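You operate a simulated robot arm through the tools that you are given. There is no shell and no other tool. Be economical: measure what you need, move in short steps, check, and stop when the job is done.

Carry out the task below with a simulated two-armed robot. There is one attempt and no reset: what you move stays moved.

TASK
Pump the piston rod out to about 12 cm, then back in to about 6 cm.
Fine: release knob and ACCU valve shut first; hold the black lever over while you pump; open the release knob at the end.

Only the result counts: the job must be done as asked and must still hold three seconds after the hand-in. Knocking over, shifting, dropping, spilling or breaking anything else fails it.

THE ROBOT
Two 7-joint arms with two-finger parallel grippers on one trunk, on a base that drives. Base frame: it is fixed to the floor where the robot stands at the start and does not move with it; the origin is under the middle of the robot, x ahead of it, y to its left, z up. Readings come in mm, rad, newtons and seconds.
The left shoulder is at the start at [30, 119, 1084], the right one opposite. With the tool pointing down near the work surface each hand reaches from about 260 to 400 mm from the robot's upright axis, wherever it stands, measured 20 degrees to its own side. Places, roughly: accu valve [500, -700, 1300]; black lever [300, -700, 1100]; brake valve [300, -1500, 700]; drain valve [300, -1600, 500]; hose coupling [500, -1250, 750]; piston rod [600, 0, 1000]; release knob [500, -200, 500]; relief knob [500, -200, 600]; small cap [500, -1250, 1250]; small cap (3x4x4 cm) [500, 100, 500]. Payload 3.43 kg a hand.
The TCP of each hand is the grasp point between the finger pads, 30 mm short of the fingertips. In the tool frame z runs along the fingers and y along their closing line. Largest opening 94 mm; finger width 28, thickness 10; the body of the gripper, 50 by 96 mm, starts 55 mm behind the TCP.
Orientation is told as [roll, pitch, yaw] about the base's x, y, z axes, in that order, counted from this pose: with the fingers straight down and closing along the base's y, the tool's x points along the base's -x, its y along +y and its z along -z.

THE INTERFACE
- The arms move only by the tool jog_arm. It takes "left_rows", "right_rows" or both (then of equal length, played together; a hand with none holds still); each is a list of rows, each a list of 7 numbers: the gripper command, from -1 (fully open) to 1 (shut), values between in proportion, then the shift along the base's x, y, z in mm, then the turn, a rotation vector about the base's x, y, z in rad. In form: [[jaw, x, y, z, ax, ay, az], ...]. A call has 1 to 10 rows; each row shifts and turns the commanded pose from where the row before left it. A row lasts 0.2 s, in which the tool goes at most 50 mm and 0.15 rad; a call with a longer step from one row to the next is refused whole, and so is a gripper value outside its range. Where a pose cannot be reached the arm comes as near as it can. A force on the tool above 40 N (or 10 N above the force at the start of the call, whichever is more), or a blocked arm, ends the call early, and 0.2 s more pass. The fingers move at their own pace (about 72 mm/s each) and stop on an object; they squeeze with about 37 N. The grip force told is the motor's: it shows also when the fingers shut on nothing. Time passes only in rows, and 0.2 s behind the last, so rows that do not move let the fingers close. It gives the time, the measured TCP pose, the force on the tool (base axes), the opening and the grip force at its end, in the units of the frame above (readings bear some noise), with the torque about the TCP (base axes, N m) and any sound that the robot's microphone picked up, and new pictures: "show" is both (left out), scene, wrist or none (wrist: the cameras of the hands that moved).
- Cameras (640 x 400 px; columns grow to the right, rows downward): "scene" is now at [31.7, -39.9, 1783.3]; the picture's right is [-0.53, -0.85, 0.00], its down [-0.68, 0.42, -0.59] and it looks along [0.50, -0.31, -0.81] (base axes); focal length 256 px, centre (320, 200). "left" rides on the left gripper at [76, -14, -103] in its tool frame; the picture's right is [0.18, 0.98, 0.00], its down [-0.75, 0.14, -0.64] and it looks along [-0.63, 0.12, 0.77] (tool axes); focal length 243 px, centre (320, 200). "right" rides on the right gripper at [76, 14, -102] in its tool frame; the picture's right is [-0.18, 0.98, 0.00], its down [-0.75, -0.14, -0.64] and it looks along [-0.63, -0.12, 0.77] (tool axes); focal length 243 px, centre (320, 200). There is no depth. A picture from a camera that has moved, and an enlarged one, comes with that camera's place and axes in the base frame and with its lens.
- lift_body(by): slides the trunk up (or, below 0, down) by that many mm; the arms and the scene camera ride with it, the base frame stays. It gives what a move gives, with no picture.
- steer(legs): drives the robot by 1 to 6 legs, each [ahead, turn to the left] in mm and rad, along the robot's own axes; the way and the turn of a leg run together, so that a leg with both is an arc; at most 1500 mm and 3.142 rad a leg. The arms and the cameras ride along, it lands a little off, and it stops where it bumps. It gives what a move gives, and a new picture of the scene camera.
- pan_tilt(pan, tilt): turns the head with the scene camera to pan (to the left, within 2.496 rad either way) and tilt (down, from -0.506 to 1.204), counted from straight ahead of the robot. It gives what a move gives, and a new picture of the scene camera.
- zoom(camera, box): a new picture of the part [left, top, right, bottom] of that camera's present view, enlarged. The clock stands still meanwhile.
- close_job(): hands the job in; it is judged then, once.

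Work in short steps. Places have to be worked out from the pictures, the camera data and where the tool is seen: move nearer, look again, correct. Check each grasp and each placing, and mend what went wrong. You have 120 turns and 260 pictures in all, those below and enlarged ones among them. Open the grippers and draw the arms clear of the work before you hand the job in, unless the task says otherwise; then end with one line.

The tools are called as a command line: name --argument value ..., lists and objects as JSON in quotes. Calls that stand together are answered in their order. jog_arm: Moves the arms, as the interface text tells. Its arguments: {"type":"object","properties":{"left_rows":{"type":"array","items":{"type":"array","items":{"type":"number"}}},"right_rows":{"type":"array","items":{"type":"array","items":{"type":"number"}}},"show":{"type":"string","enum":["both","scene","wrist","none"]}},"required":[]} The other tools are called the same way: lift_body (by) slides the trunk up or down; steer (legs) drives the base; pan_tilt (pan, tilt) turns the head that bears the scene camera; zoom (camera, box) takes an enlarged picture of a part of a camera's view; close_job () hands the job in.

At the start:

```text
clock: 0.0
left_tool_pos: [365.0, -0.9, 1481.3]
left_ee_rot: [0.001, 0.0, -0.001]
left_contact_force: [0.2, -0.2, -0.3]
left_moment: [0.0, -0.05, -0.03]
left_gripper_width: 94.2
left_grasp_force: 0.1
right_tool_pos: [286.5, -414.7, 1369.8]
right_ee_rot: [0.0, -0.001, 0.001]
right_contact_force: [0.1, 0.0, -1.0]
right_moment: [-0.03, -0.01, 0.01]
right_gripper_width: 94.1
right_grasp_force: 0.1
trunk travel left (down, up): [-350.0, 60.0]
robot x, y, heading: [2.7, -0.6, -0.0]
head pan, tilt: [-0.555, 0.935]
```

scene: 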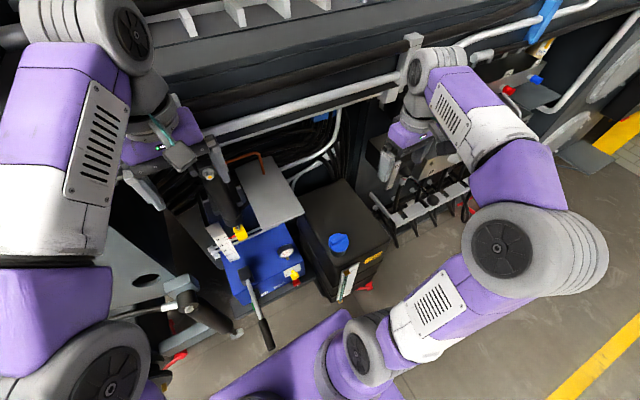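
right: 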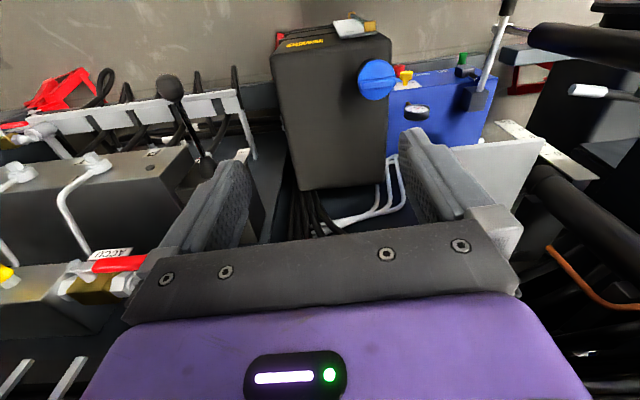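
left: 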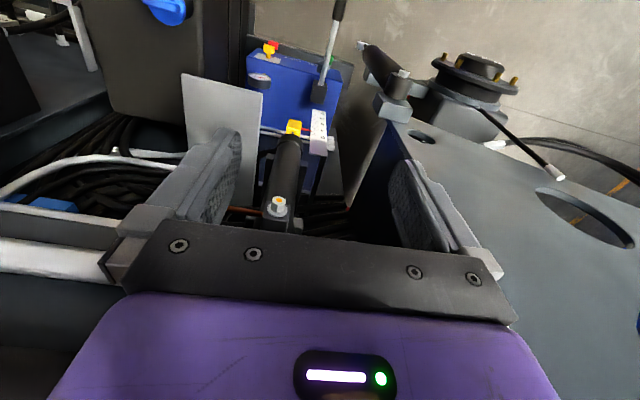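

The pictures show a blue hand pump with a lever, a cylinder with a scale, a valve block with ACCU to the right. I enlarge to get details.

zoom --camera "scene" --box '[160, 130, 400, 360]'

zoom --camera "left" --box '[180, 0, 400, 230]'

zoom --camera "right" --box '[0, 50, 260, 310]'

zoom --camera "right" --box '[340, 0, 560, 150]'

```text
1.74 times, centred on (280, 245) of scene
camera zoom: at [31.7, -39.9, 1783.3], right [-0.53, -0.85, 0.0], down [-0.68, 0.42, -0.59], along [0.5, -0.31, -0.81], focal length 445 px, centre (390, 122)
```

zoom: 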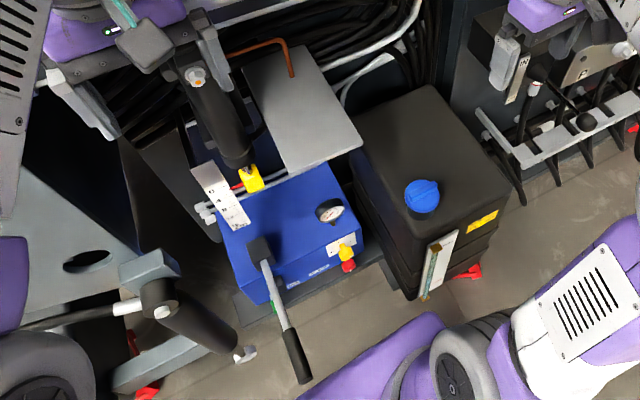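

```text
1.74 times, centred on (290, 115) of left
camera zoom: at [287.6, -15.1, 1583.8], right [-0.18, 0.98, 0.0], down [0.75, 0.14, 0.64], along [0.63, 0.12, -0.77], focal length 422 px, centre (372, 348)
```

zoom: 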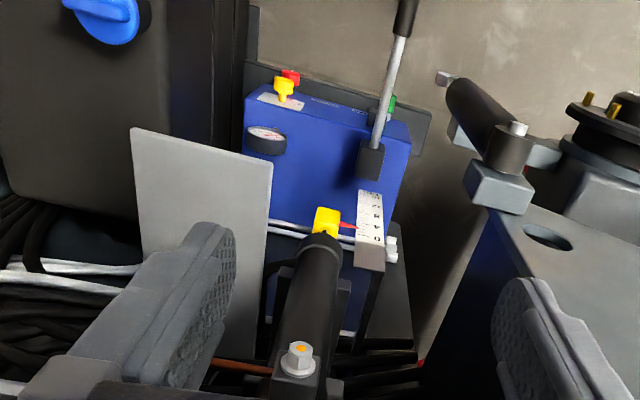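

```text
1.54 times, centred on (130, 180) of right
camera zoom: at [210.4, -402.4, 1473.8], right [0.18, 0.98, 0.0], down [0.75, -0.14, 0.64], along [0.63, -0.12, -0.77], focal length 373 px, centre (612, 231)
```

zoom: 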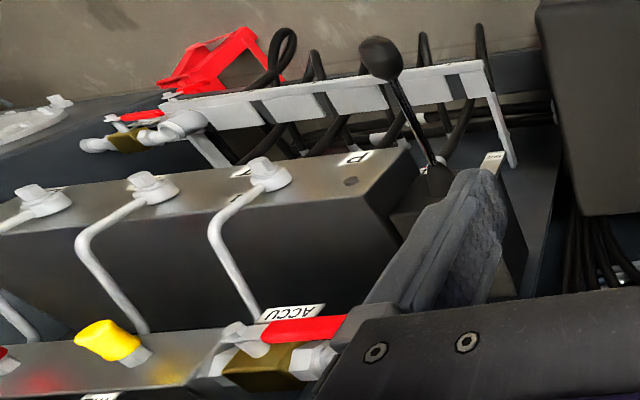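

```text
2.67 times, centred on (450, 75) of right
camera zoom: at [210.4, -402.4, 1473.8], right [0.18, 0.98, 0.0], down [0.75, -0.14, 0.64], along [0.63, -0.12, -0.77], focal length 647 px, centre (-27, 533)
```

zoom: 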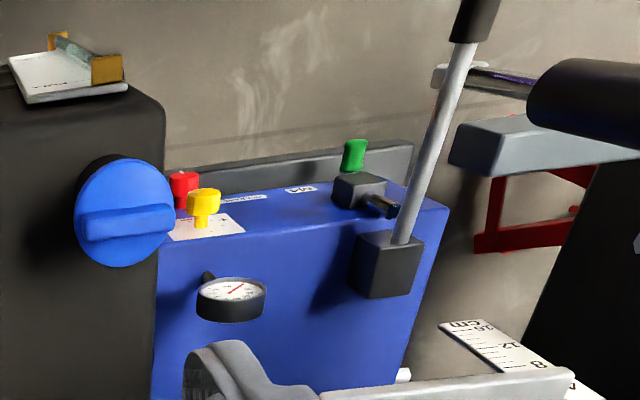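

I zoom tighter on the pump panel, on the scale, and on the valve block area in the scene view.

zoom --camera "scene" --box '[200, 220, 310, 310]'

zoom --camera "scene" --box '[360, 50, 560, 230]'

zoom --camera "left" --box '[240, 20, 350, 100]'

```text
4.44 times, centred on (255, 265) of scene
camera zoom: at [31.7, -39.9, 1783.3], right [-0.53, -0.85, 0.0], down [-0.68, 0.42, -0.59], along [0.5, -0.31, -0.81], focal length 1137 px, centre (609, -89)
```

zoom: 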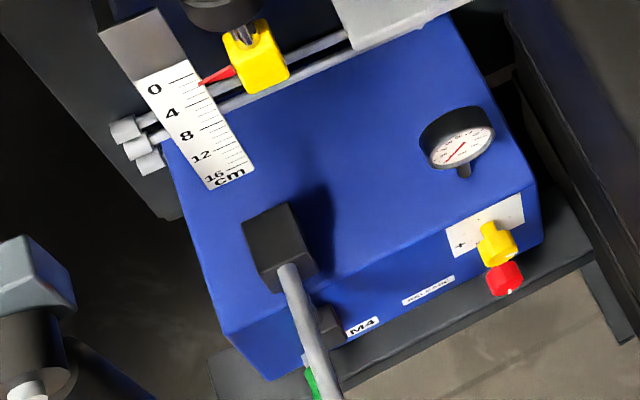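

```text
2.22 times, centred on (460, 140) of scene
camera zoom: at [31.7, -39.9, 1783.3], right [-0.53, -0.85, 0.0], down [-0.68, 0.42, -0.59], along [0.5, -0.31, -0.81], focal length 568 px, centre (9, 333)
```

zoom: 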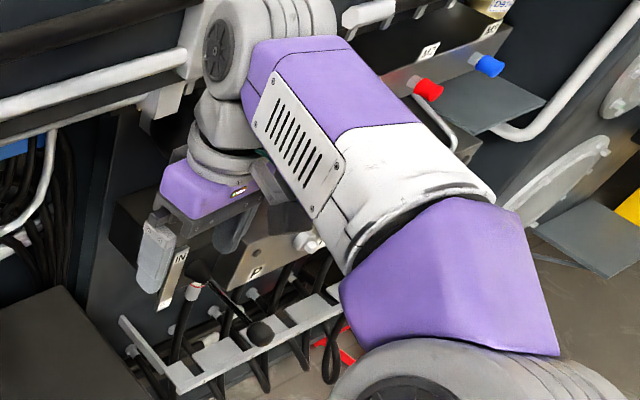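

```text
5.00 times, centred on (295, 60) of left
camera zoom: at [287.6, -15.1, 1583.8], right [-0.18, 0.98, 0.0], down [0.75, 0.14, 0.64], along [0.63, 0.12, -0.77], focal length 1213 px, centre (445, 900)
```

zoom: 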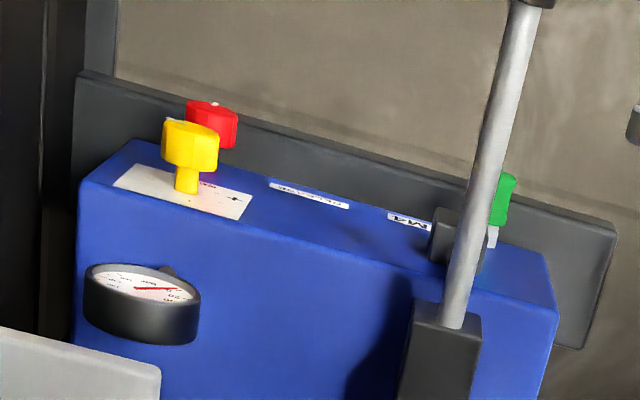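

Triangulated: yellow relief ≈(455,-163,600), red knob ≈(454,-158,504), pump handle horizontal at z≈691 from (515,33) to (~240,48), black lever ball ≈(284,-689,1017). I'll need to stand near y≈-320 to reach both levers; first I look at the surroundings.

pan_tilt --pan -1.4 --tilt 0.6

pan_tilt --pan -2.45 --tilt 0.6

pan_tilt --pan 2.45 --tilt 0.6

pan_tilt --pan 0.0 --tilt 0.7

```text
clock: 1.2
left_tool_pos: [363.9, -0.1, 1481.1]
left_ee_rot: [-0.001, 0.0, 0.001]
left_contact_force: [-0.2, 0.7, 0.2]
left_moment: [-0.01, 0.01, -0.02]
left_gripper_width: 94.0
left_grasp_force: 0.0
right_tool_pos: [286.1, -416.8, 1370.7]
right_ee_rot: [0.001, 0.001, -0.001]
right_contact_force: [-0.2, -0.6, 0.0]
right_moment: [0.03, 0.01, 0.01]
right_gripper_width: 94.0
right_grasp_force: 0.1
trunk travel left (down, up): [-350.0, 60.0]
robot x, y, heading: [2.6, -0.5, -0.001]
head pan, tilt: [-1.4, 0.6]
camera scene: at [-15.6, -88.3, 1810.7], right [-0.99, -0.17, 0.0], down [-0.1, 0.56, -0.82], along [0.14, -0.81, -0.57], focal length 256 px, centre (320, 200)
```

scene: 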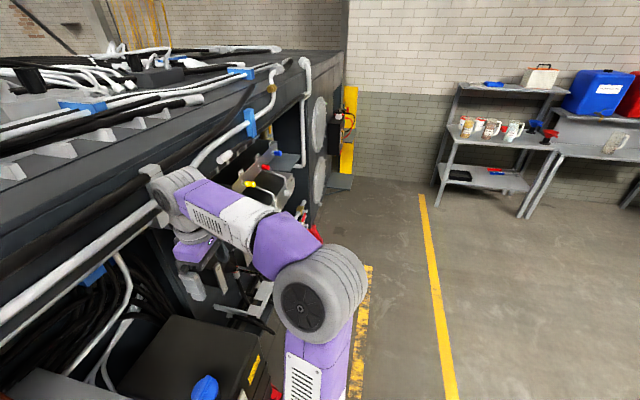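

```text
clock: 2.5
left_tool_pos: [364.4, -1.6, 1481.0]
left_ee_rot: [0.001, 0.0, -0.002]
left_contact_force: [-0.6, -0.1, 0.8]
left_moment: [-0.01, -0.04, -0.04]
left_gripper_width: 94.1
left_grasp_force: 0.1
right_tool_pos: [286.1, -416.1, 1370.0]
right_ee_rot: [0.001, -0.001, -0.001]
right_contact_force: [0.4, 1.0, 1.4]
right_moment: [0.03, 0.01, 0.0]
right_gripper_width: 94.1
right_grasp_force: 0.1
trunk travel left (down, up): [-350.0, 60.0]
robot x, y, heading: [-0.5, -2.4, -0.005]
head pan, tilt: [-2.45, 0.6]
camera scene: at [-98.8, -57.6, 1810.7], right [-0.64, 0.77, 0.0], down [0.43, 0.36, -0.83], along [-0.64, -0.53, -0.56], focal length 256 px, centre (320, 200)
```

scene: 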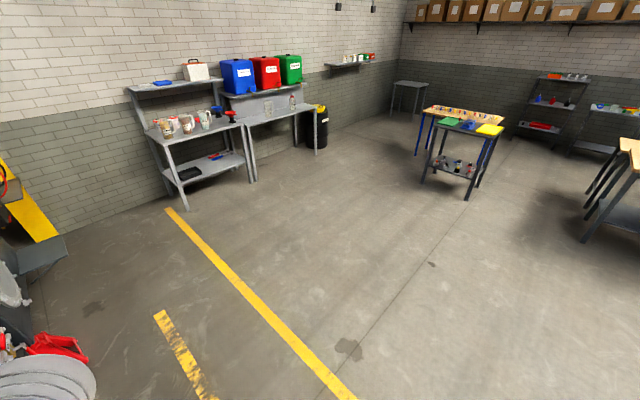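

```text
clock: 6.3
left_tool_pos: [363.1, -0.8, 1480.9]
left_ee_rot: [0.0, -0.001, 0.001]
left_contact_force: [0.1, 0.4, -0.4]
left_moment: [-0.02, 0.0, 0.0]
left_gripper_width: 94.1
left_grasp_force: 0.1
right_tool_pos: [286.4, -416.9, 1369.7]
right_ee_rot: [0.001, -0.001, 0.001]
right_contact_force: [-0.2, -0.1, 0.4]
right_moment: [-0.01, -0.01, -0.04]
right_gripper_width: 94.1
right_grasp_force: 0.1
trunk travel left (down, up): [-350.0, 60.0]
robot x, y, heading: [-4.2, -2.8, -0.002]
head pan, tilt: [2.45, 0.6]
camera scene: at [-98.9, 55.2, 1810.7], right [0.64, 0.77, 0.0], down [0.44, -0.36, -0.83], along [-0.64, 0.53, -0.56], focal length 256 px, centre (320, 200)
```

scene: 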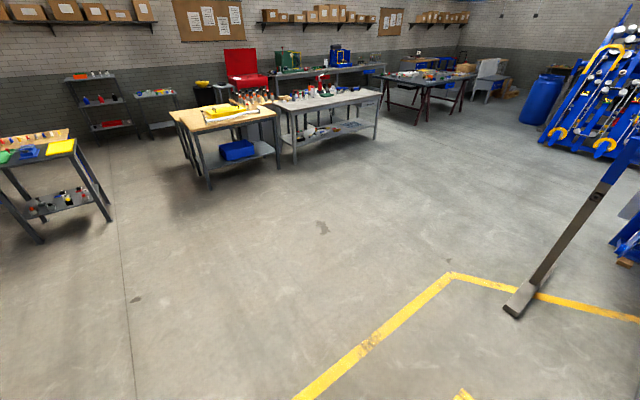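

```text
clock: 8.6
left_tool_pos: [363.3, -0.7, 1481.2]
left_ee_rot: [0.0, 0.002, 0.001]
left_contact_force: [-0.5, -0.3, -0.4]
left_moment: [0.01, -0.04, 0.01]
left_gripper_width: 93.6
left_grasp_force: 0.1
right_tool_pos: [286.7, -415.7, 1371.2]
right_ee_rot: [0.0, 0.0, 0.0]
right_contact_force: [-0.6, 0.4, -0.1]
right_moment: [0.02, 0.01, 0.01]
right_gripper_width: 93.9
right_grasp_force: 0.0
trunk travel left (down, up): [-350.0, 60.0]
robot x, y, heading: [-1.0, 0.8, 0.002]
head pan, tilt: [0.0, 0.7]
camera scene: at [54.1, -1.1, 1802.1], right [0.0, -1.0, 0.0], down [-0.64, 0.0, -0.76], along [0.76, 0.0, -0.64], focal length 256 px, centre (320, 200)
```

scene: 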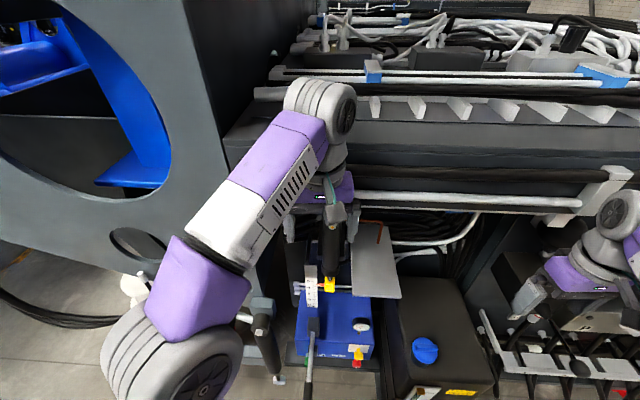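

Plenty of free floor behind. I back off, move right ~320 mm, face the machine again, and come part way back.

steer --legs '[[-500, 0], [0, -1.571], [320, 0], [0, 1.571], [200, 0]]'

pan_tilt --pan -0.3 --tilt 0.7

```text
clock: 22.0
left_tool_pos: [75.8, -305.6, 1481.4]
left_ee_rot: [0.001, 0.0, 0.018]
left_contact_force: [-0.3, -0.8, -0.3]
left_moment: [0.02, -0.01, 0.02]
left_gripper_width: 94.2
left_grasp_force: 0.2
right_tool_pos: [6.5, -722.1, 1369.6]
right_ee_rot: [0.001, 0.0, 0.016]
right_contact_force: [0.3, -0.1, -0.1]
right_moment: [0.0, -0.01, -0.02]
right_gripper_width: 93.8
right_grasp_force: 0.1
trunk travel left (down, up): [-350.0, 60.0]
robot x, y, heading: [-287.9, -314.1, 0.016]
head pan, tilt: [0.0, 0.7]
camera scene: at [-232.5, -311.9, 1802.1], right [0.02, -1.0, 0.0], down [-0.64, -0.01, -0.77], along [0.77, 0.01, -0.64], focal length 256 px, centre (320, 200)
```

scene: 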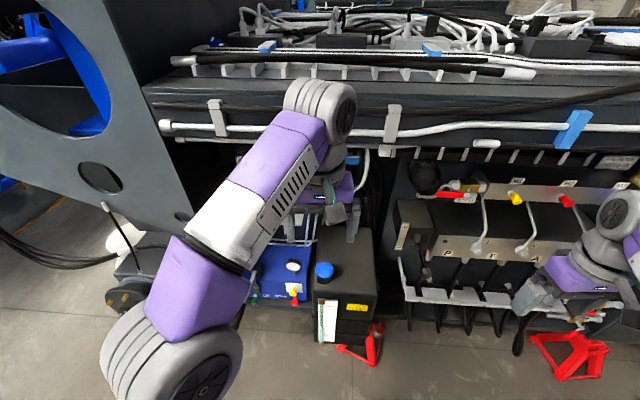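

```text
clock: 22.8
left_tool_pos: [76.5, -307.4, 1481.0]
left_ee_rot: [0.0, 0.001, 0.017]
left_contact_force: [0.4, 0.5, -0.3]
left_moment: [-0.02, -0.02, 0.0]
left_gripper_width: 94.1
left_grasp_force: 0.1
right_tool_pos: [7.6, -722.3, 1369.7]
right_ee_rot: [0.0, 0.001, 0.018]
right_contact_force: [-0.9, 0.6, 0.5]
right_moment: [-0.05, 0.01, 0.0]
right_gripper_width: 94.2
right_grasp_force: 0.0
trunk travel left (down, up): [-350.0, 60.0]
robot x, y, heading: [-290.9, -310.6, 0.018]
head pan, tilt: [-0.3, 0.7]
camera scene: at [-236.1, -336.9, 1802.1], right [-0.28, -0.96, 0.0], down [-0.62, 0.18, -0.77], along [0.73, -0.21, -0.64], focal length 256 px, centre (320, 200)
```

scene: 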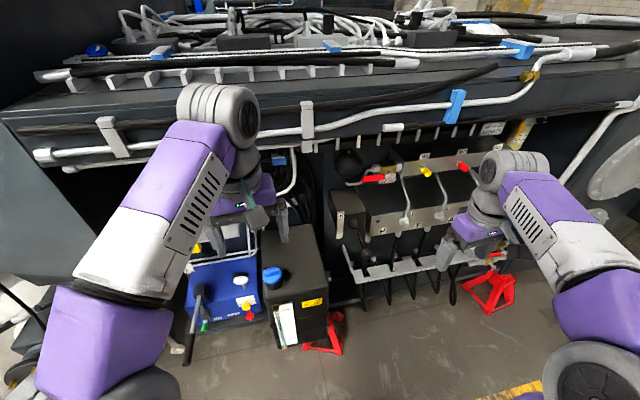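

Good overview; I zoom on the valve block, the ACCU valve and the pump from here.

zoom --camera "scene" --box '[325, 140, 485, 300]'

zoom --camera "scene" --box '[335, 150, 405, 260]'

zoom --camera "scene" --box '[170, 230, 280, 370]'

zoom --camera "right" --box '[0, 0, 640, 400]'

zoom --camera "left" --box '[0, 0, 640, 400]'

```text
2.50 times, centred on (405, 220) of scene
camera zoom: at [-236.1, -336.9, 1802.1], right [-0.28, -0.96, 0.0], down [-0.62, 0.18, -0.77], along [0.73, -0.21, -0.64], focal length 639 px, centre (108, 150)
```

zoom: 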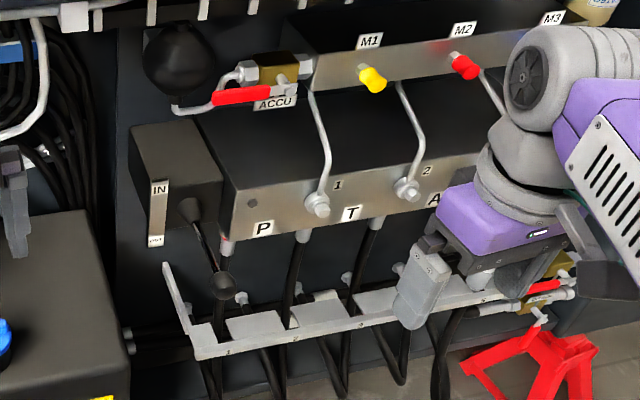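

```text
3.64 times, centred on (370, 205) of scene
camera zoom: at [-236.1, -336.9, 1802.1], right [-0.28, -0.96, 0.0], down [-0.62, 0.18, -0.77], along [0.73, -0.21, -0.64], focal length 930 px, centre (138, 182)
```

zoom: 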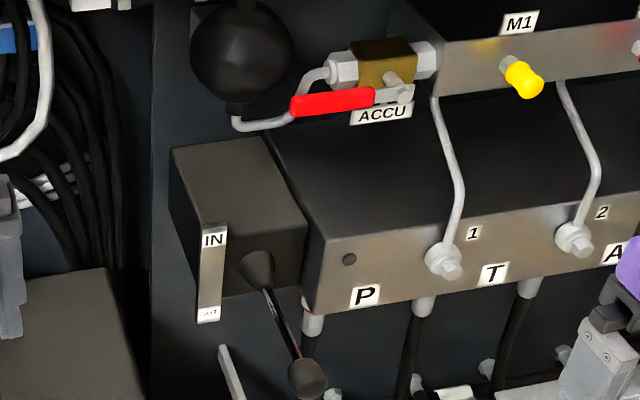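

```text
2.86 times, centred on (225, 300) of scene
camera zoom: at [-236.1, -336.9, 1802.1], right [-0.28, -0.96, 0.0], down [-0.62, 0.18, -0.77], along [0.73, -0.21, -0.64], focal length 731 px, centre (591, -86)
```

zoom: 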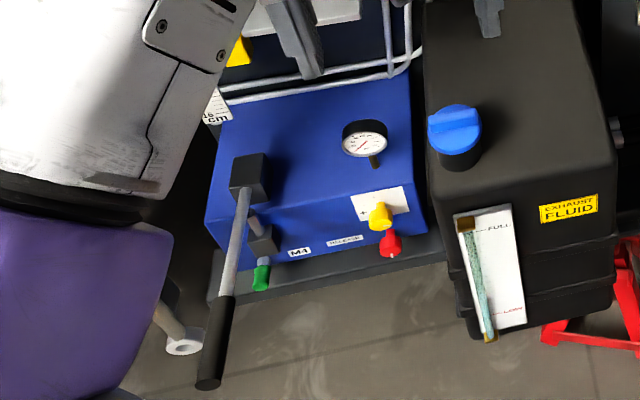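

```text
1.00 times, centred on (320, 200) of right (not enlarged: the box is as wide or as high as the picture)
camera zoom: at [-69.4, -710.2, 1474.0], right [0.17, 0.99, 0.0], down [0.76, -0.13, 0.64], along [0.63, -0.11, -0.77], focal length 243 px, centre (320, 200)
```

zoom: 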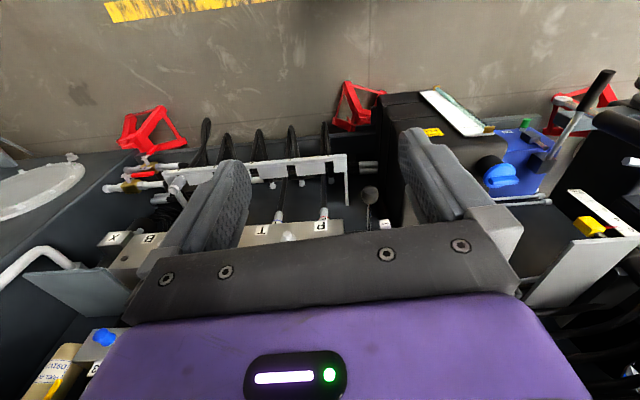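

```text
1.00 times, centred on (320, 200) of left (not enlarged: the box is as wide or as high as the picture)
camera zoom: at [0.9, -321.5, 1583.9], right [-0.2, 0.98, 0.0], down [0.75, 0.15, 0.64], along [0.63, 0.13, -0.77], focal length 243 px, centre (320, 200)
```

zoom: 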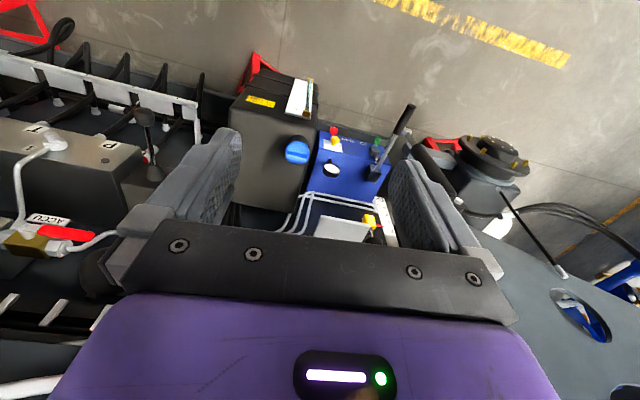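

The directional lever has IN on top and OUT at the bottom, so up/down throw. The ACCU handle lies along its pipe (open), pivot ≈(470,-820,1255), tip ≈(478,-710,1238). I rotate the right hand to point forward and look.

jog_arm --right_rows '[[-1, 0, 0, -10, 0, -0.15, 0], [-1, 0, 0, -10, 0, -0.15, 0], [-1, 0, 0, -10, 0, -0.15, 0], [-1, 0, 0, -10, 0, -0.15, 0], [-1, 0, 0, -10, 0, -0.15, 0], [-1, 0, 0, -10, 0, -0.15, 0], [-1, 0, 0, -10, 0, -0.15, 0], [-1, 0, 0, -10, 0, -0.15, 0], [-1, 0, 0, -10, 0, -0.15, 0], [-1, 0, 0, -10, 0, -0.15, 0]]'

```text
clock: 25.0
left_tool_pos: [77.9, -306.0, 1481.1]
left_ee_rot: [0.0, -0.002, 0.016]
left_contact_force: [1.1, 0.2, 0.1]
left_moment: [0.02, 0.01, -0.02]
left_gripper_width: 94.3
left_grasp_force: 0.0
right_tool_pos: [8.9, -723.2, 1268.3]
right_ee_rot: [-0.225, -1.5, 0.224]
right_contact_force: [-0.6, 1.0, -0.3]
right_moment: [0.0, -0.02, 0.02]
right_gripper_width: 93.9
right_grasp_force: 0.0
trunk travel left (down, up): [-350.0, 60.0]
robot x, y, heading: [-287.5, -311.1, 0.012]
head pan, tilt: [-0.3, 0.7]
camera scene: at [-235.9, -338.3, 1802.1], right [-0.28, -0.96, 0.0], down [-0.62, 0.18, -0.76], along [0.73, -0.21, -0.64], focal length 256 px, centre (320, 200)
camera right: at [-99.3, -710.8, 1201.2], right [0.01, 0.99, 0.17], down [-0.59, -0.13, 0.8], along [0.81, -0.11, 0.58], focal length 243 px, centre (320, 200)
```

scene: 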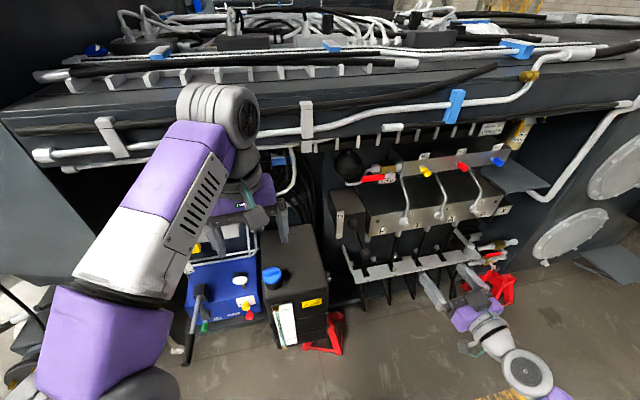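
right: 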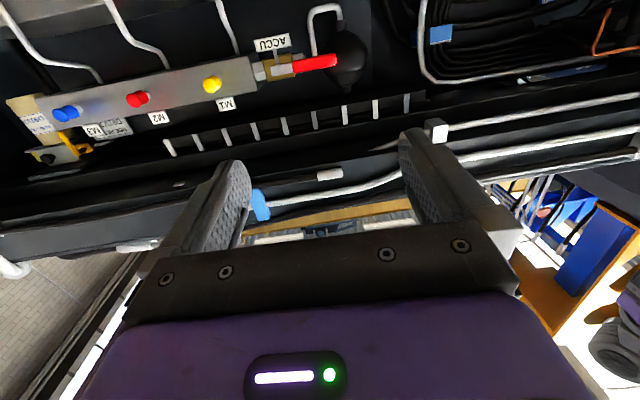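

zoom --camera "right" --box '[190, 0, 380, 130]'

zoom --camera "scene" --box '[330, 130, 450, 260]'

```text
3.08 times, centred on (285, 65) of right
camera zoom: at [-99.3, -710.8, 1201.2], right [0.01, 0.99, 0.17], down [-0.59, -0.13, 0.8], along [0.81, -0.11, 0.58], focal length 746 px, centre (428, 615)
```

zoom: 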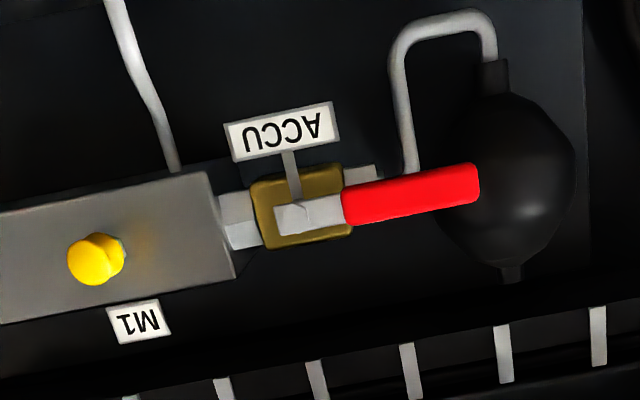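

```text
3.08 times, centred on (390, 195) of scene
camera zoom: at [-235.9, -338.3, 1802.1], right [-0.28, -0.96, 0.0], down [-0.62, 0.18, -0.76], along [0.73, -0.21, -0.64], focal length 787 px, centre (105, 215)
```

zoom: 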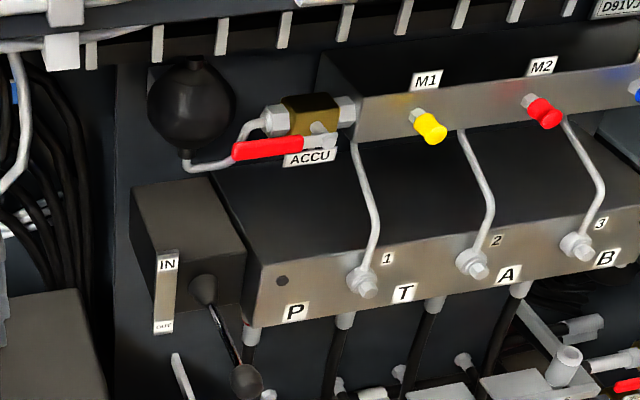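

Pivot ≈(464,-817,1262), handle tip ≈(447,-695,1263), handle swings in the y-z plane; clockwise (up) closes it. I drive 220 mm ahead and correct the heading.

steer --legs '[[220, -0.015]]'

zoom --camera "right" --box '[0, 0, 640, 400]'

```text
clock: 26.6
left_tool_pos: [292.2, -309.8, 1482.2]
left_ee_rot: [0.001, 0.0, 0.002]
left_contact_force: [-0.1, -0.7, -0.2]
left_moment: [0.0, -0.01, -0.02]
left_gripper_width: 94.1
left_grasp_force: 0.1
right_tool_pos: [217.3, -724.6, 1270.3]
right_ee_rot: [-0.233, -1.498, 0.217]
right_contact_force: [-0.5, 0.6, 0.4]
right_moment: [-0.02, -0.01, 0.0]
right_gripper_width: 93.9
right_grasp_force: 0.0
trunk travel left (down, up): [-350.0, 60.0]
robot x, y, heading: [-75.0, -309.7, 0.002]
head pan, tilt: [-0.3, 0.7]
camera scene: at [-20.6, -335.6, 1802.1], right [-0.29, -0.96, 0.0], down [-0.62, 0.19, -0.77], along [0.73, -0.22, -0.64], focal length 256 px, centre (320, 200)
```

scene: 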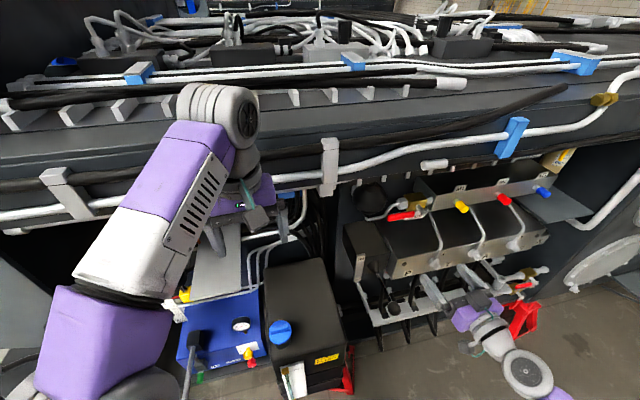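

```text
1.00 times, centred on (320, 200) of right (not enlarged: the box is as wide or as high as the picture)
camera zoom: at [109.8, -710.8, 1201.8], right [0.03, 0.99, 0.17], down [-0.59, -0.12, 0.8], along [0.81, -0.12, 0.58], focal length 243 px, centre (320, 200)
```

zoom: 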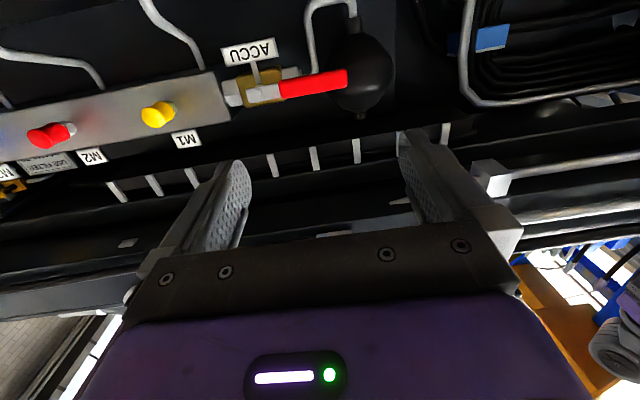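

The space at z≈1225 under the handle looks clear. I close the right gripper, lower it, and slide it forward under the red handle at r≈75.

jog_arm --right_rows '[[1, 0, -8, -22, 0, -0.07, 0], [1, 0, -9, -22, 0, 0, 0], [1, 40, 0, 0, 0, 0, 0], [1, 40, 0, 0, 0, 0, 0], [1, 40, 0, 0, 0, 0, 0], [1, 40, 0, 0, 0, 0, 0], [1, 30, 0, 0, 0, 0, 0]]'

zoom --camera "scene" --box '[340, 150, 480, 260]'

```text
clock: 28.2
left_tool_pos: [293.5, -309.6, 1482.0]
left_ee_rot: [0.001, -0.002, 0.001]
left_contact_force: [-0.1, 0.4, 0.1]
left_moment: [0.02, 0.03, 0.0]
left_gripper_width: 94.2
left_grasp_force: 0.0
right_tool_pos: [407.5, -742.1, 1224.2]
right_ee_rot: [-1.477, -1.554, 1.46]
right_contact_force: [-0.1, 0.4, -0.4]
right_moment: [0.02, -0.01, -0.02]
right_gripper_width: 0.0
right_grasp_force: 33.1
trunk travel left (down, up): [-350.0, 60.0]
robot x, y, heading: [-69.5, -310.4, 0.003]
head pan, tilt: [-0.3, 0.7]
camera scene: at [-19.7, -335.6, 1802.1], right [-0.29, -0.96, 0.0], down [-0.62, 0.19, -0.76], along [0.73, -0.22, -0.64], focal length 256 px, centre (320, 200)
camera right: at [305.2, -729.2, 1148.5], right [0.02, 0.99, 0.17], down [-0.64, -0.12, 0.76], along [0.77, -0.12, 0.63], focal length 243 px, centre (320, 200)
```

scene: 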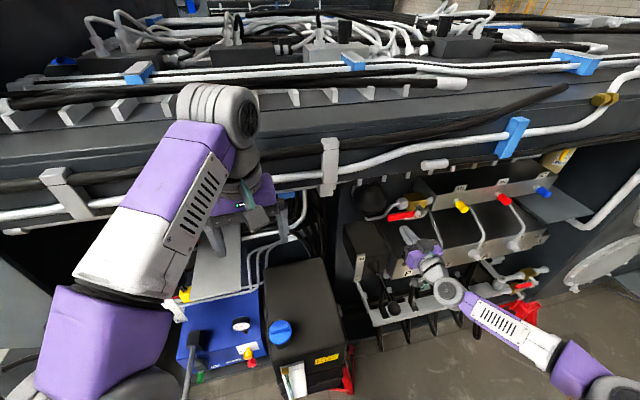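
right: 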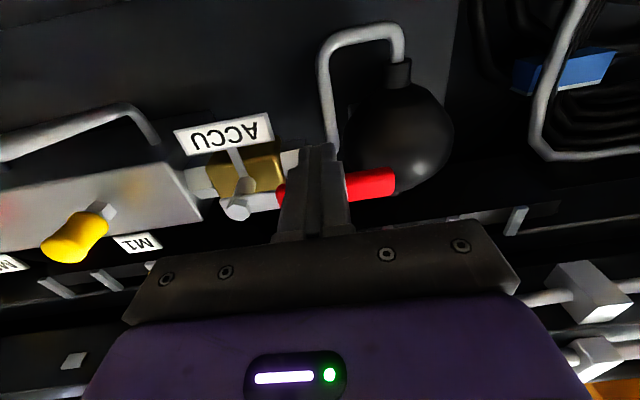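

```text
3.64 times, centred on (410, 205) of scene
camera zoom: at [-19.7, -335.6, 1802.1], right [-0.29, -0.96, 0.0], down [-0.62, 0.19, -0.76], along [0.73, -0.22, -0.64], focal length 930 px, centre (-7, 182)
```

zoom: 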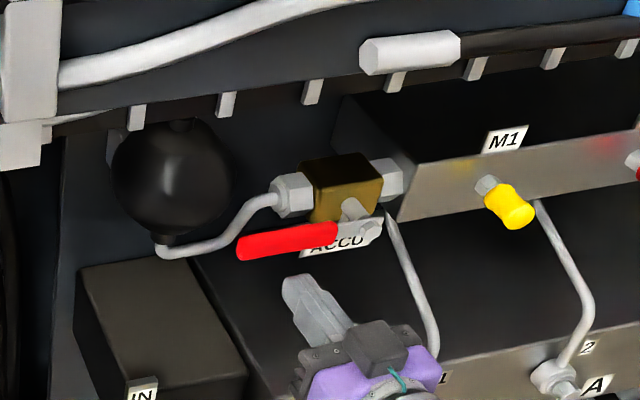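

Handle at x≈452, fingertips at 437. I advance 25 mm, then sweep the arc upward around the pivot (y≈-814, z≈1262).

jog_arm --right_rows '[[1, 25, 0, 0, 0, 0, 0], [1, 0, 3, 18, 0, 0, 0], [1, 0, 3, 20, 0, 0, 0], [1, 0, -3, 20, 0, 0, 0], [1, 0, -8, 19, 0, 0, 0], [1, 0, -12, 16, 0, 0, 0], [1, 0, -16, 12, 0, 0, 0], [1, 0, -19, 8, 0, 0, 0], [1, 0, -6, 1, 0, 0, 0]]'

zoom --camera "scene" --box '[340, 150, 480, 260]'

```text
clock: 30.2
left_tool_pos: [291.8, -305.3, 1481.9]
left_ee_rot: [-0.004, 0.0, 0.004]
left_contact_force: [-0.4, -0.1, 0.1]
left_moment: [-0.01, -0.01, -0.01]
left_gripper_width: 94.3
left_grasp_force: 0.1
right_tool_pos: [432.4, -793.6, 1338.2]
right_ee_rot: [-1.1, -1.552, 1.094]
right_contact_force: [-8.4, 22.5, -14.2]
right_moment: [0.43, 0.25, 0.12]
right_gripper_width: 0.1
right_grasp_force: 32.7
trunk travel left (down, up): [-350.0, 60.0]
robot x, y, heading: [-72.1, -309.4, 0.005]
head pan, tilt: [-0.3, 0.7]
camera scene: at [-21.3, -330.7, 1802.0], right [-0.29, -0.96, 0.0], down [-0.62, 0.19, -0.77], along [0.73, -0.23, -0.64], focal length 256 px, centre (320, 200)
camera right: at [329.5, -780.2, 1264.0], right [0.01, 0.99, 0.17], down [-0.64, -0.13, 0.76], along [0.77, -0.11, 0.63], focal length 243 px, centre (320, 200)
```

scene: 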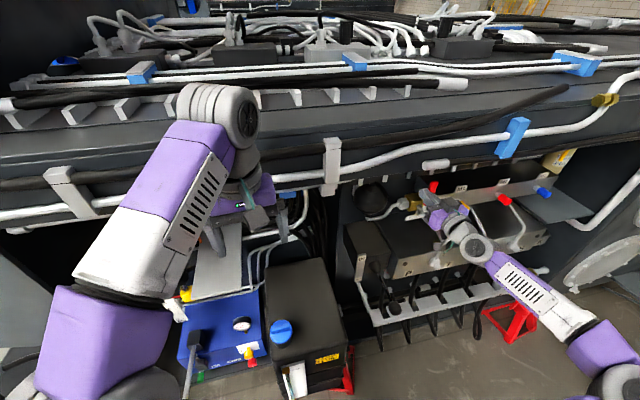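
right: 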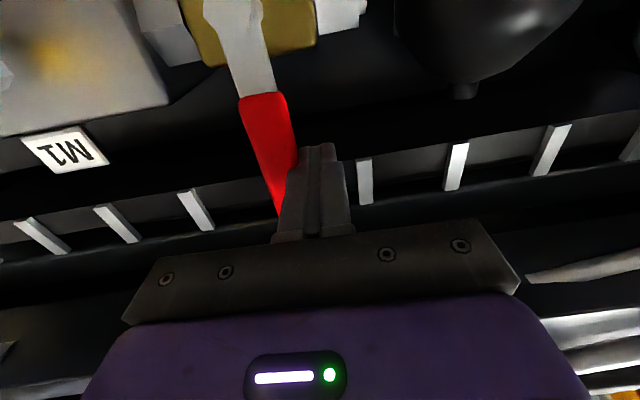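

```text
3.64 times, centred on (410, 205) of scene
camera zoom: at [-21.3, -330.7, 1802.0], right [-0.29, -0.96, 0.0], down [-0.62, 0.19, -0.77], along [0.73, -0.23, -0.64], focal length 930 px, centre (-7, 182)
```

zoom: 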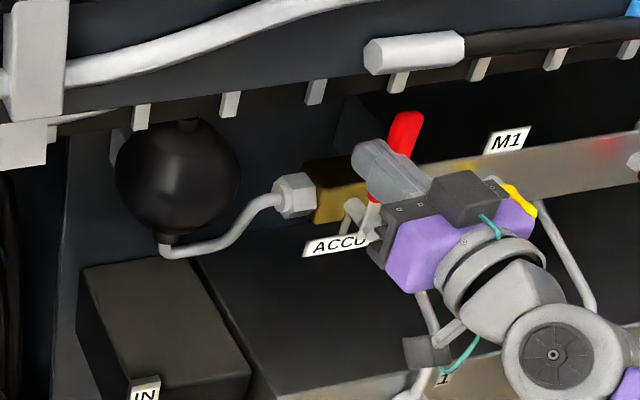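

The handle swung up and now resists (22 N), probably at its stop. I push a little further to confirm.

jog_arm --right_rows '[[1, 0, -5, 0, 0, 0, 0], [1, 0, -4, 0, 0, 0, 0]]' --show "wrist"

```text
clock: 30.8
left_tool_pos: [290.4, -308.3, 1483.2]
left_ee_rot: [0.0, -0.002, 0.003]
left_contact_force: [-0.3, -0.2, -0.3]
left_moment: [0.01, 0.0, 0.0]
left_gripper_width: 94.1
left_grasp_force: 0.1
right_tool_pos: [432.7, -793.5, 1338.4]
right_ee_rot: [-0.93, -1.551, 0.946]
right_contact_force: [-4.7, 14.8, 3.0]
right_moment: [0.17, 0.01, 0.1]
right_gripper_width: 0.3
right_grasp_force: 33.1
trunk travel left (down, up): [-350.0, 60.0]
robot x, y, heading: [-71.2, -309.6, 0.0]
head pan, tilt: [-0.3, 0.7]
stopped in row 2 (right hand): the force on the tool passed its limit at 41 N (the readings are from after the stop); the commanded pose is now the measured one
camera right: at [329.2, -782.2, 1264.8], right [-0.01, 0.99, 0.17], down [-0.63, -0.14, 0.76], along [0.78, -0.1, 0.62], focal length 243 px, centre (320, 200)
```

right: 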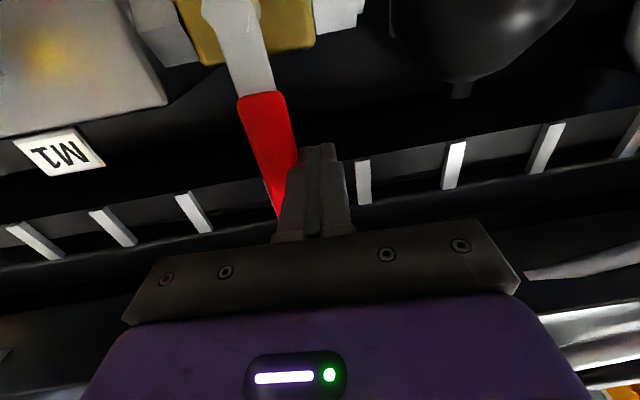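

ACCU is shut against its stop. I withdraw the right hand to x≈225 and simultaneously turn the left hand to point forward.

jog_arm --right_rows '[[1, 0, 18, 0, 0, 0, 0], [1, -40, 0, 0, 0, 0, 0], [1, -40, 0, -10, 0, 0, 0], [1, -40, 0, -10, 0, 0, 0], [1, -40, 0, -10, 0, 0, 0], [1, -40, 0, -10, 0, 0, 0], [-1, 0, 0, 0, 0, 0, 0], [-1, 0, 0, 0, 0, 0, 0], [-1, 0, 0, 0, 0, 0, 0], [-1, 0, 0, 0, 0, 0, 0]]' --left_rows '[[-1, -6, 10, 0, 0, -0.15, 0], [-1, -6, 10, 0, 0, -0.15, 0], [-1, -6, 10, 0, 0, -0.15, 0], [-1, -6, 10, 0, 0, -0.15, 0], [-1, -6, 10, 0, 0, -0.15, 0], [-1, -6, 10, 0, 0, -0.15, 0], [-1, -6, 10, 0, 0, -0.15, 0], [-1, -6, 10, 0, 0, -0.15, 0], [-1, -6, 10, 0, 0, -0.15, 0], [-1, -6, 10, 0, 0, -0.15, 0]]' --show "scene"

zoom --camera "scene" --box '[340, 150, 480, 260]'

```text
clock: 33.0
left_tool_pos: [232.1, -207.1, 1482.2]
left_ee_rot: [-0.048, -1.502, 0.048]
left_contact_force: [0.0, 0.2, 0.7]
left_moment: [0.05, 0.02, -0.01]
left_gripper_width: 93.9
left_grasp_force: 0.0
right_tool_pos: [234.1, -779.0, 1296.1]
right_ee_rot: [-0.859, -1.552, 0.865]
right_contact_force: [0.0, -0.2, 0.0]
right_moment: [-0.02, 0.0, -0.02]
right_gripper_width: 93.8
right_grasp_force: 0.1
trunk travel left (down, up): [-350.0, 60.0]
robot x, y, heading: [-73.2, -310.5, 0.002]
head pan, tilt: [-0.3, 0.7]
camera scene: at [-21.5, -335.0, 1802.1], right [-0.29, -0.96, 0.0], down [-0.62, 0.19, -0.77], along [0.73, -0.22, -0.64], focal length 256 px, centre (320, 200)
```

scene: 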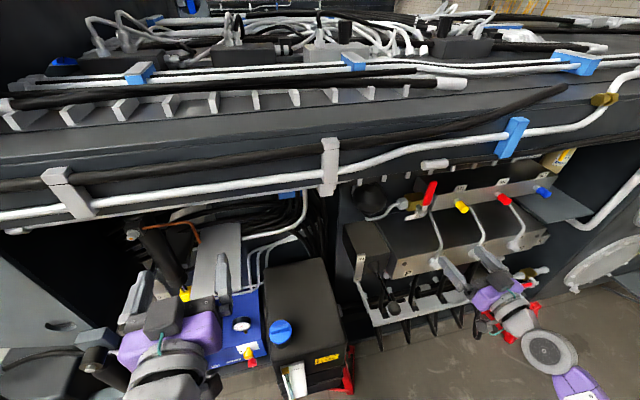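

```text
3.64 times, centred on (410, 205) of scene
camera zoom: at [-21.5, -335.0, 1802.1], right [-0.29, -0.96, 0.0], down [-0.62, 0.19, -0.77], along [0.73, -0.22, -0.64], focal length 930 px, centre (-7, 182)
```

zoom: 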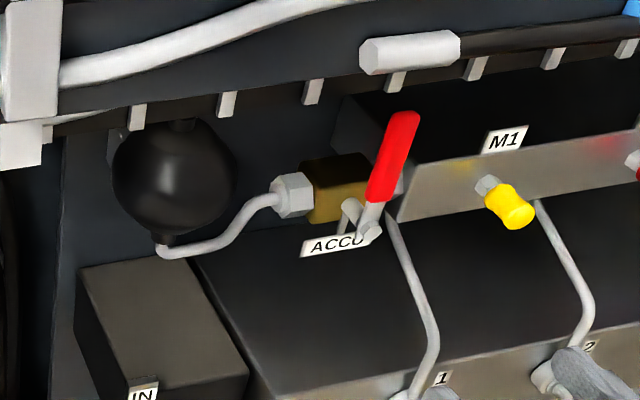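

ACCU valve is vertical (shut). Next I raise/retract the right hand for clearance and lower the trunk to work at the pump.

jog_arm --right_rows '[[-1, -10, 0, 40, 0, 0, 0], [-1, -10, 0, 40, 0, 0, 0], [-1, -10, 0, 40, 0, 0, 0]]' --show "none"

lift_body --by -300

pan_tilt --pan 0.2 --tilt 0.8

zoom --camera "left" --box '[0, 0, 640, 400]'

```text
clock: 33.8
left_tool_pos: [232.5, -209.2, 1481.7]
left_ee_rot: [-0.048, -1.498, 0.044]
left_contact_force: [0.4, 0.0, -0.3]
left_moment: [-0.01, 0.03, 0.0]
left_gripper_width: 94.0
left_grasp_force: 0.0
right_tool_pos: [204.4, -778.6, 1418.0]
right_ee_rot: [-0.812, -1.552, 0.818]
right_contact_force: [0.5, 1.1, 0.0]
right_moment: [0.04, 0.02, -0.03]
right_gripper_width: 93.9
right_grasp_force: 0.1
trunk travel left (down, up): [-350.0, 60.0]
robot x, y, heading: [-70.9, -308.0, 0.004]
head pan, tilt: [-0.3, 0.7]
```

```text
clock: 36.8
left_tool_pos: [232.6, -209.2, 1180.7]
left_ee_rot: [-0.04, -1.499, 0.041]
left_contact_force: [0.3, 0.3, -0.4]
left_moment: [-0.02, 0.01, 0.01]
left_gripper_width: 93.9
left_grasp_force: 0.0
right_tool_pos: [204.6, -779.4, 1118.3]
right_ee_rot: [-0.843, -1.552, 0.846]
right_contact_force: [0.4, 0.2, -1.0]
right_moment: [0.02, 0.01, 0.0]
right_gripper_width: 94.0
right_grasp_force: 0.1
trunk travel left (down, up): [-50.0, 360.0]
robot x, y, heading: [-68.5, -310.8, 0.003]
head pan, tilt: [-0.3, 0.7]
```

```text
clock: 37.7
left_tool_pos: [232.7, -209.9, 1181.0]
left_ee_rot: [-0.04, -1.498, 0.038]
left_contact_force: [-0.4, -0.6, 1.0]
left_moment: [0.0, 0.02, -0.03]
left_gripper_width: 94.1
left_grasp_force: 0.1
right_tool_pos: [204.9, -778.5, 1116.3]
right_ee_rot: [-0.837, -1.552, 0.842]
right_contact_force: [-0.4, -0.5, -0.9]
right_moment: [-0.02, 0.01, -0.01]
right_gripper_width: 94.1
right_grasp_force: 0.1
trunk travel left (down, up): [-50.0, 360.0]
robot x, y, heading: [-71.4, -309.7, 0.004]
head pan, tilt: [0.201, 0.799]
camera scene: at [-23.0, -294.2, 1493.9], right [0.2, -0.98, 0.0], down [-0.7, -0.14, -0.7], along [0.68, 0.14, -0.72], focal length 256 px, centre (320, 200)
```

scene: 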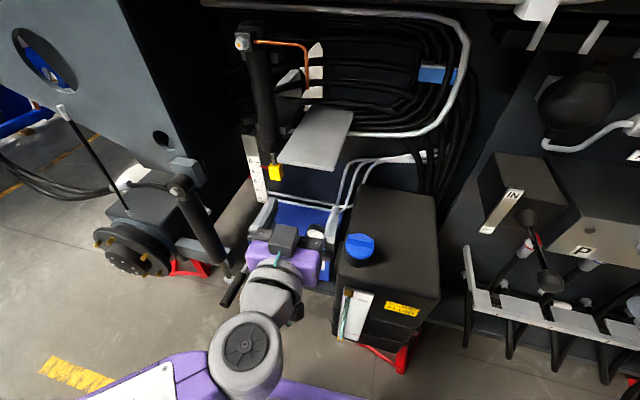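

```text
1.00 times, centred on (320, 200) of left (not enlarged: the box is as wide or as high as the picture)
camera zoom: at [125.7, -223.1, 1112.8], right [-0.01, 0.98, -0.19], down [-0.59, 0.14, 0.8], along [0.81, 0.12, 0.57], focal length 243 px, centre (320, 200)
```

zoom: 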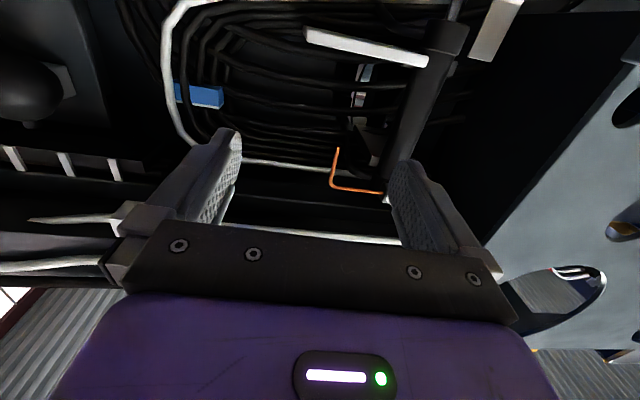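

The left hand must go down to the knob. I lower it in steps at x≈230, y≈-190, keeping clear of the pump lever (y≈48) and the tank.

jog_arm --left_rows '[[-1, 0, 3, -50, 0, -0.07, 0], [-1, 0, 3, -49, 0, 0, 0], [-1, 0, 3, -49, 0, 0, 0], [-1, 0, 3, -49, 0, 0, 0], [-1, 0, 3, -49, 0, 0, 0], [-1, 0, 3, -49, 0, 0, 0], [-1, 0, 3, -49, 0, 0, 0], [-1, 0, 3, -49, 0, 0, 0], [-1, 0, 3, -49, 0, 0, 0]]'

```text
clock: 39.4
left_tool_pos: [345.0, -297.1, 1000.2]
left_ee_rot: [-2.585, -1.525, 2.585]
left_contact_force: [-1.7, 0.6, 5.3]
left_moment: [-0.23, 0.0, -0.06]
left_gripper_width: 93.7
left_grasp_force: 0.1
left hand out of reach, approached as far as the arm can: row 1, 2, 3, 4, 5, 6, 7, 8
right_tool_pos: [205.7, -778.4, 1116.4]
right_ee_rot: [-0.801, -1.552, 0.806]
right_contact_force: [0.0, -0.4, -0.6]
right_moment: [-0.02, -0.03, -0.02]
right_gripper_width: 93.7
right_grasp_force: 0.1
trunk travel left (down, up): [-50.0, 360.0]
robot x, y, heading: [-71.9, -308.3, -0.001]
head pan, tilt: [0.201, 0.799]
stopped in row 8 (left hand): the force on the tool passed its limit at 65 N (the readings are from after the stop); the commanded pose is now the measured one
camera scene: at [-22.7, -294.1, 1493.9], right [0.2, -0.98, 0.0], down [-0.7, -0.15, -0.7], along [0.68, 0.14, -0.72], focal length 256 px, centre (320, 200)
camera left: at [245.4, -312.7, 921.0], right [0.01, 0.98, -0.21], down [-0.67, 0.16, 0.72], along [0.74, 0.13, 0.66], focal length 243 px, centre (320, 200)
```

scene: 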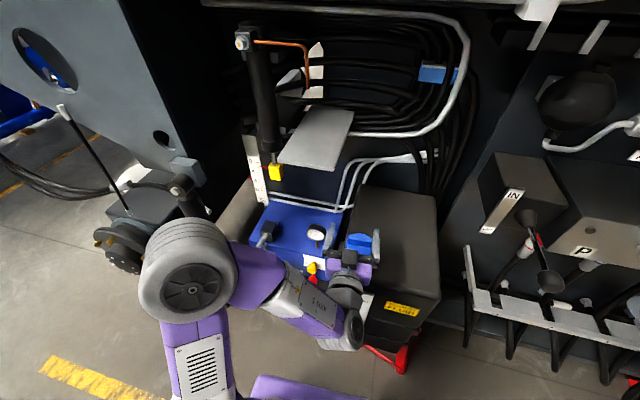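
left: 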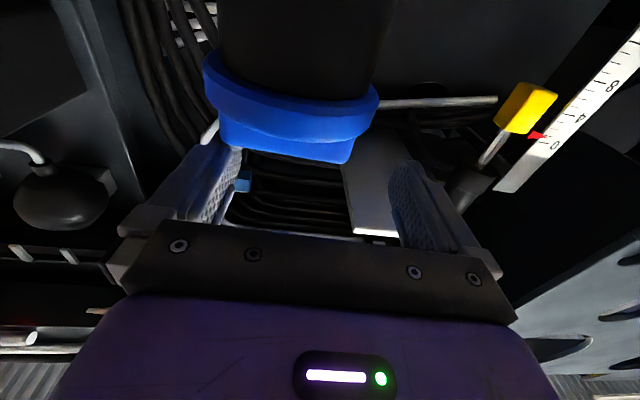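

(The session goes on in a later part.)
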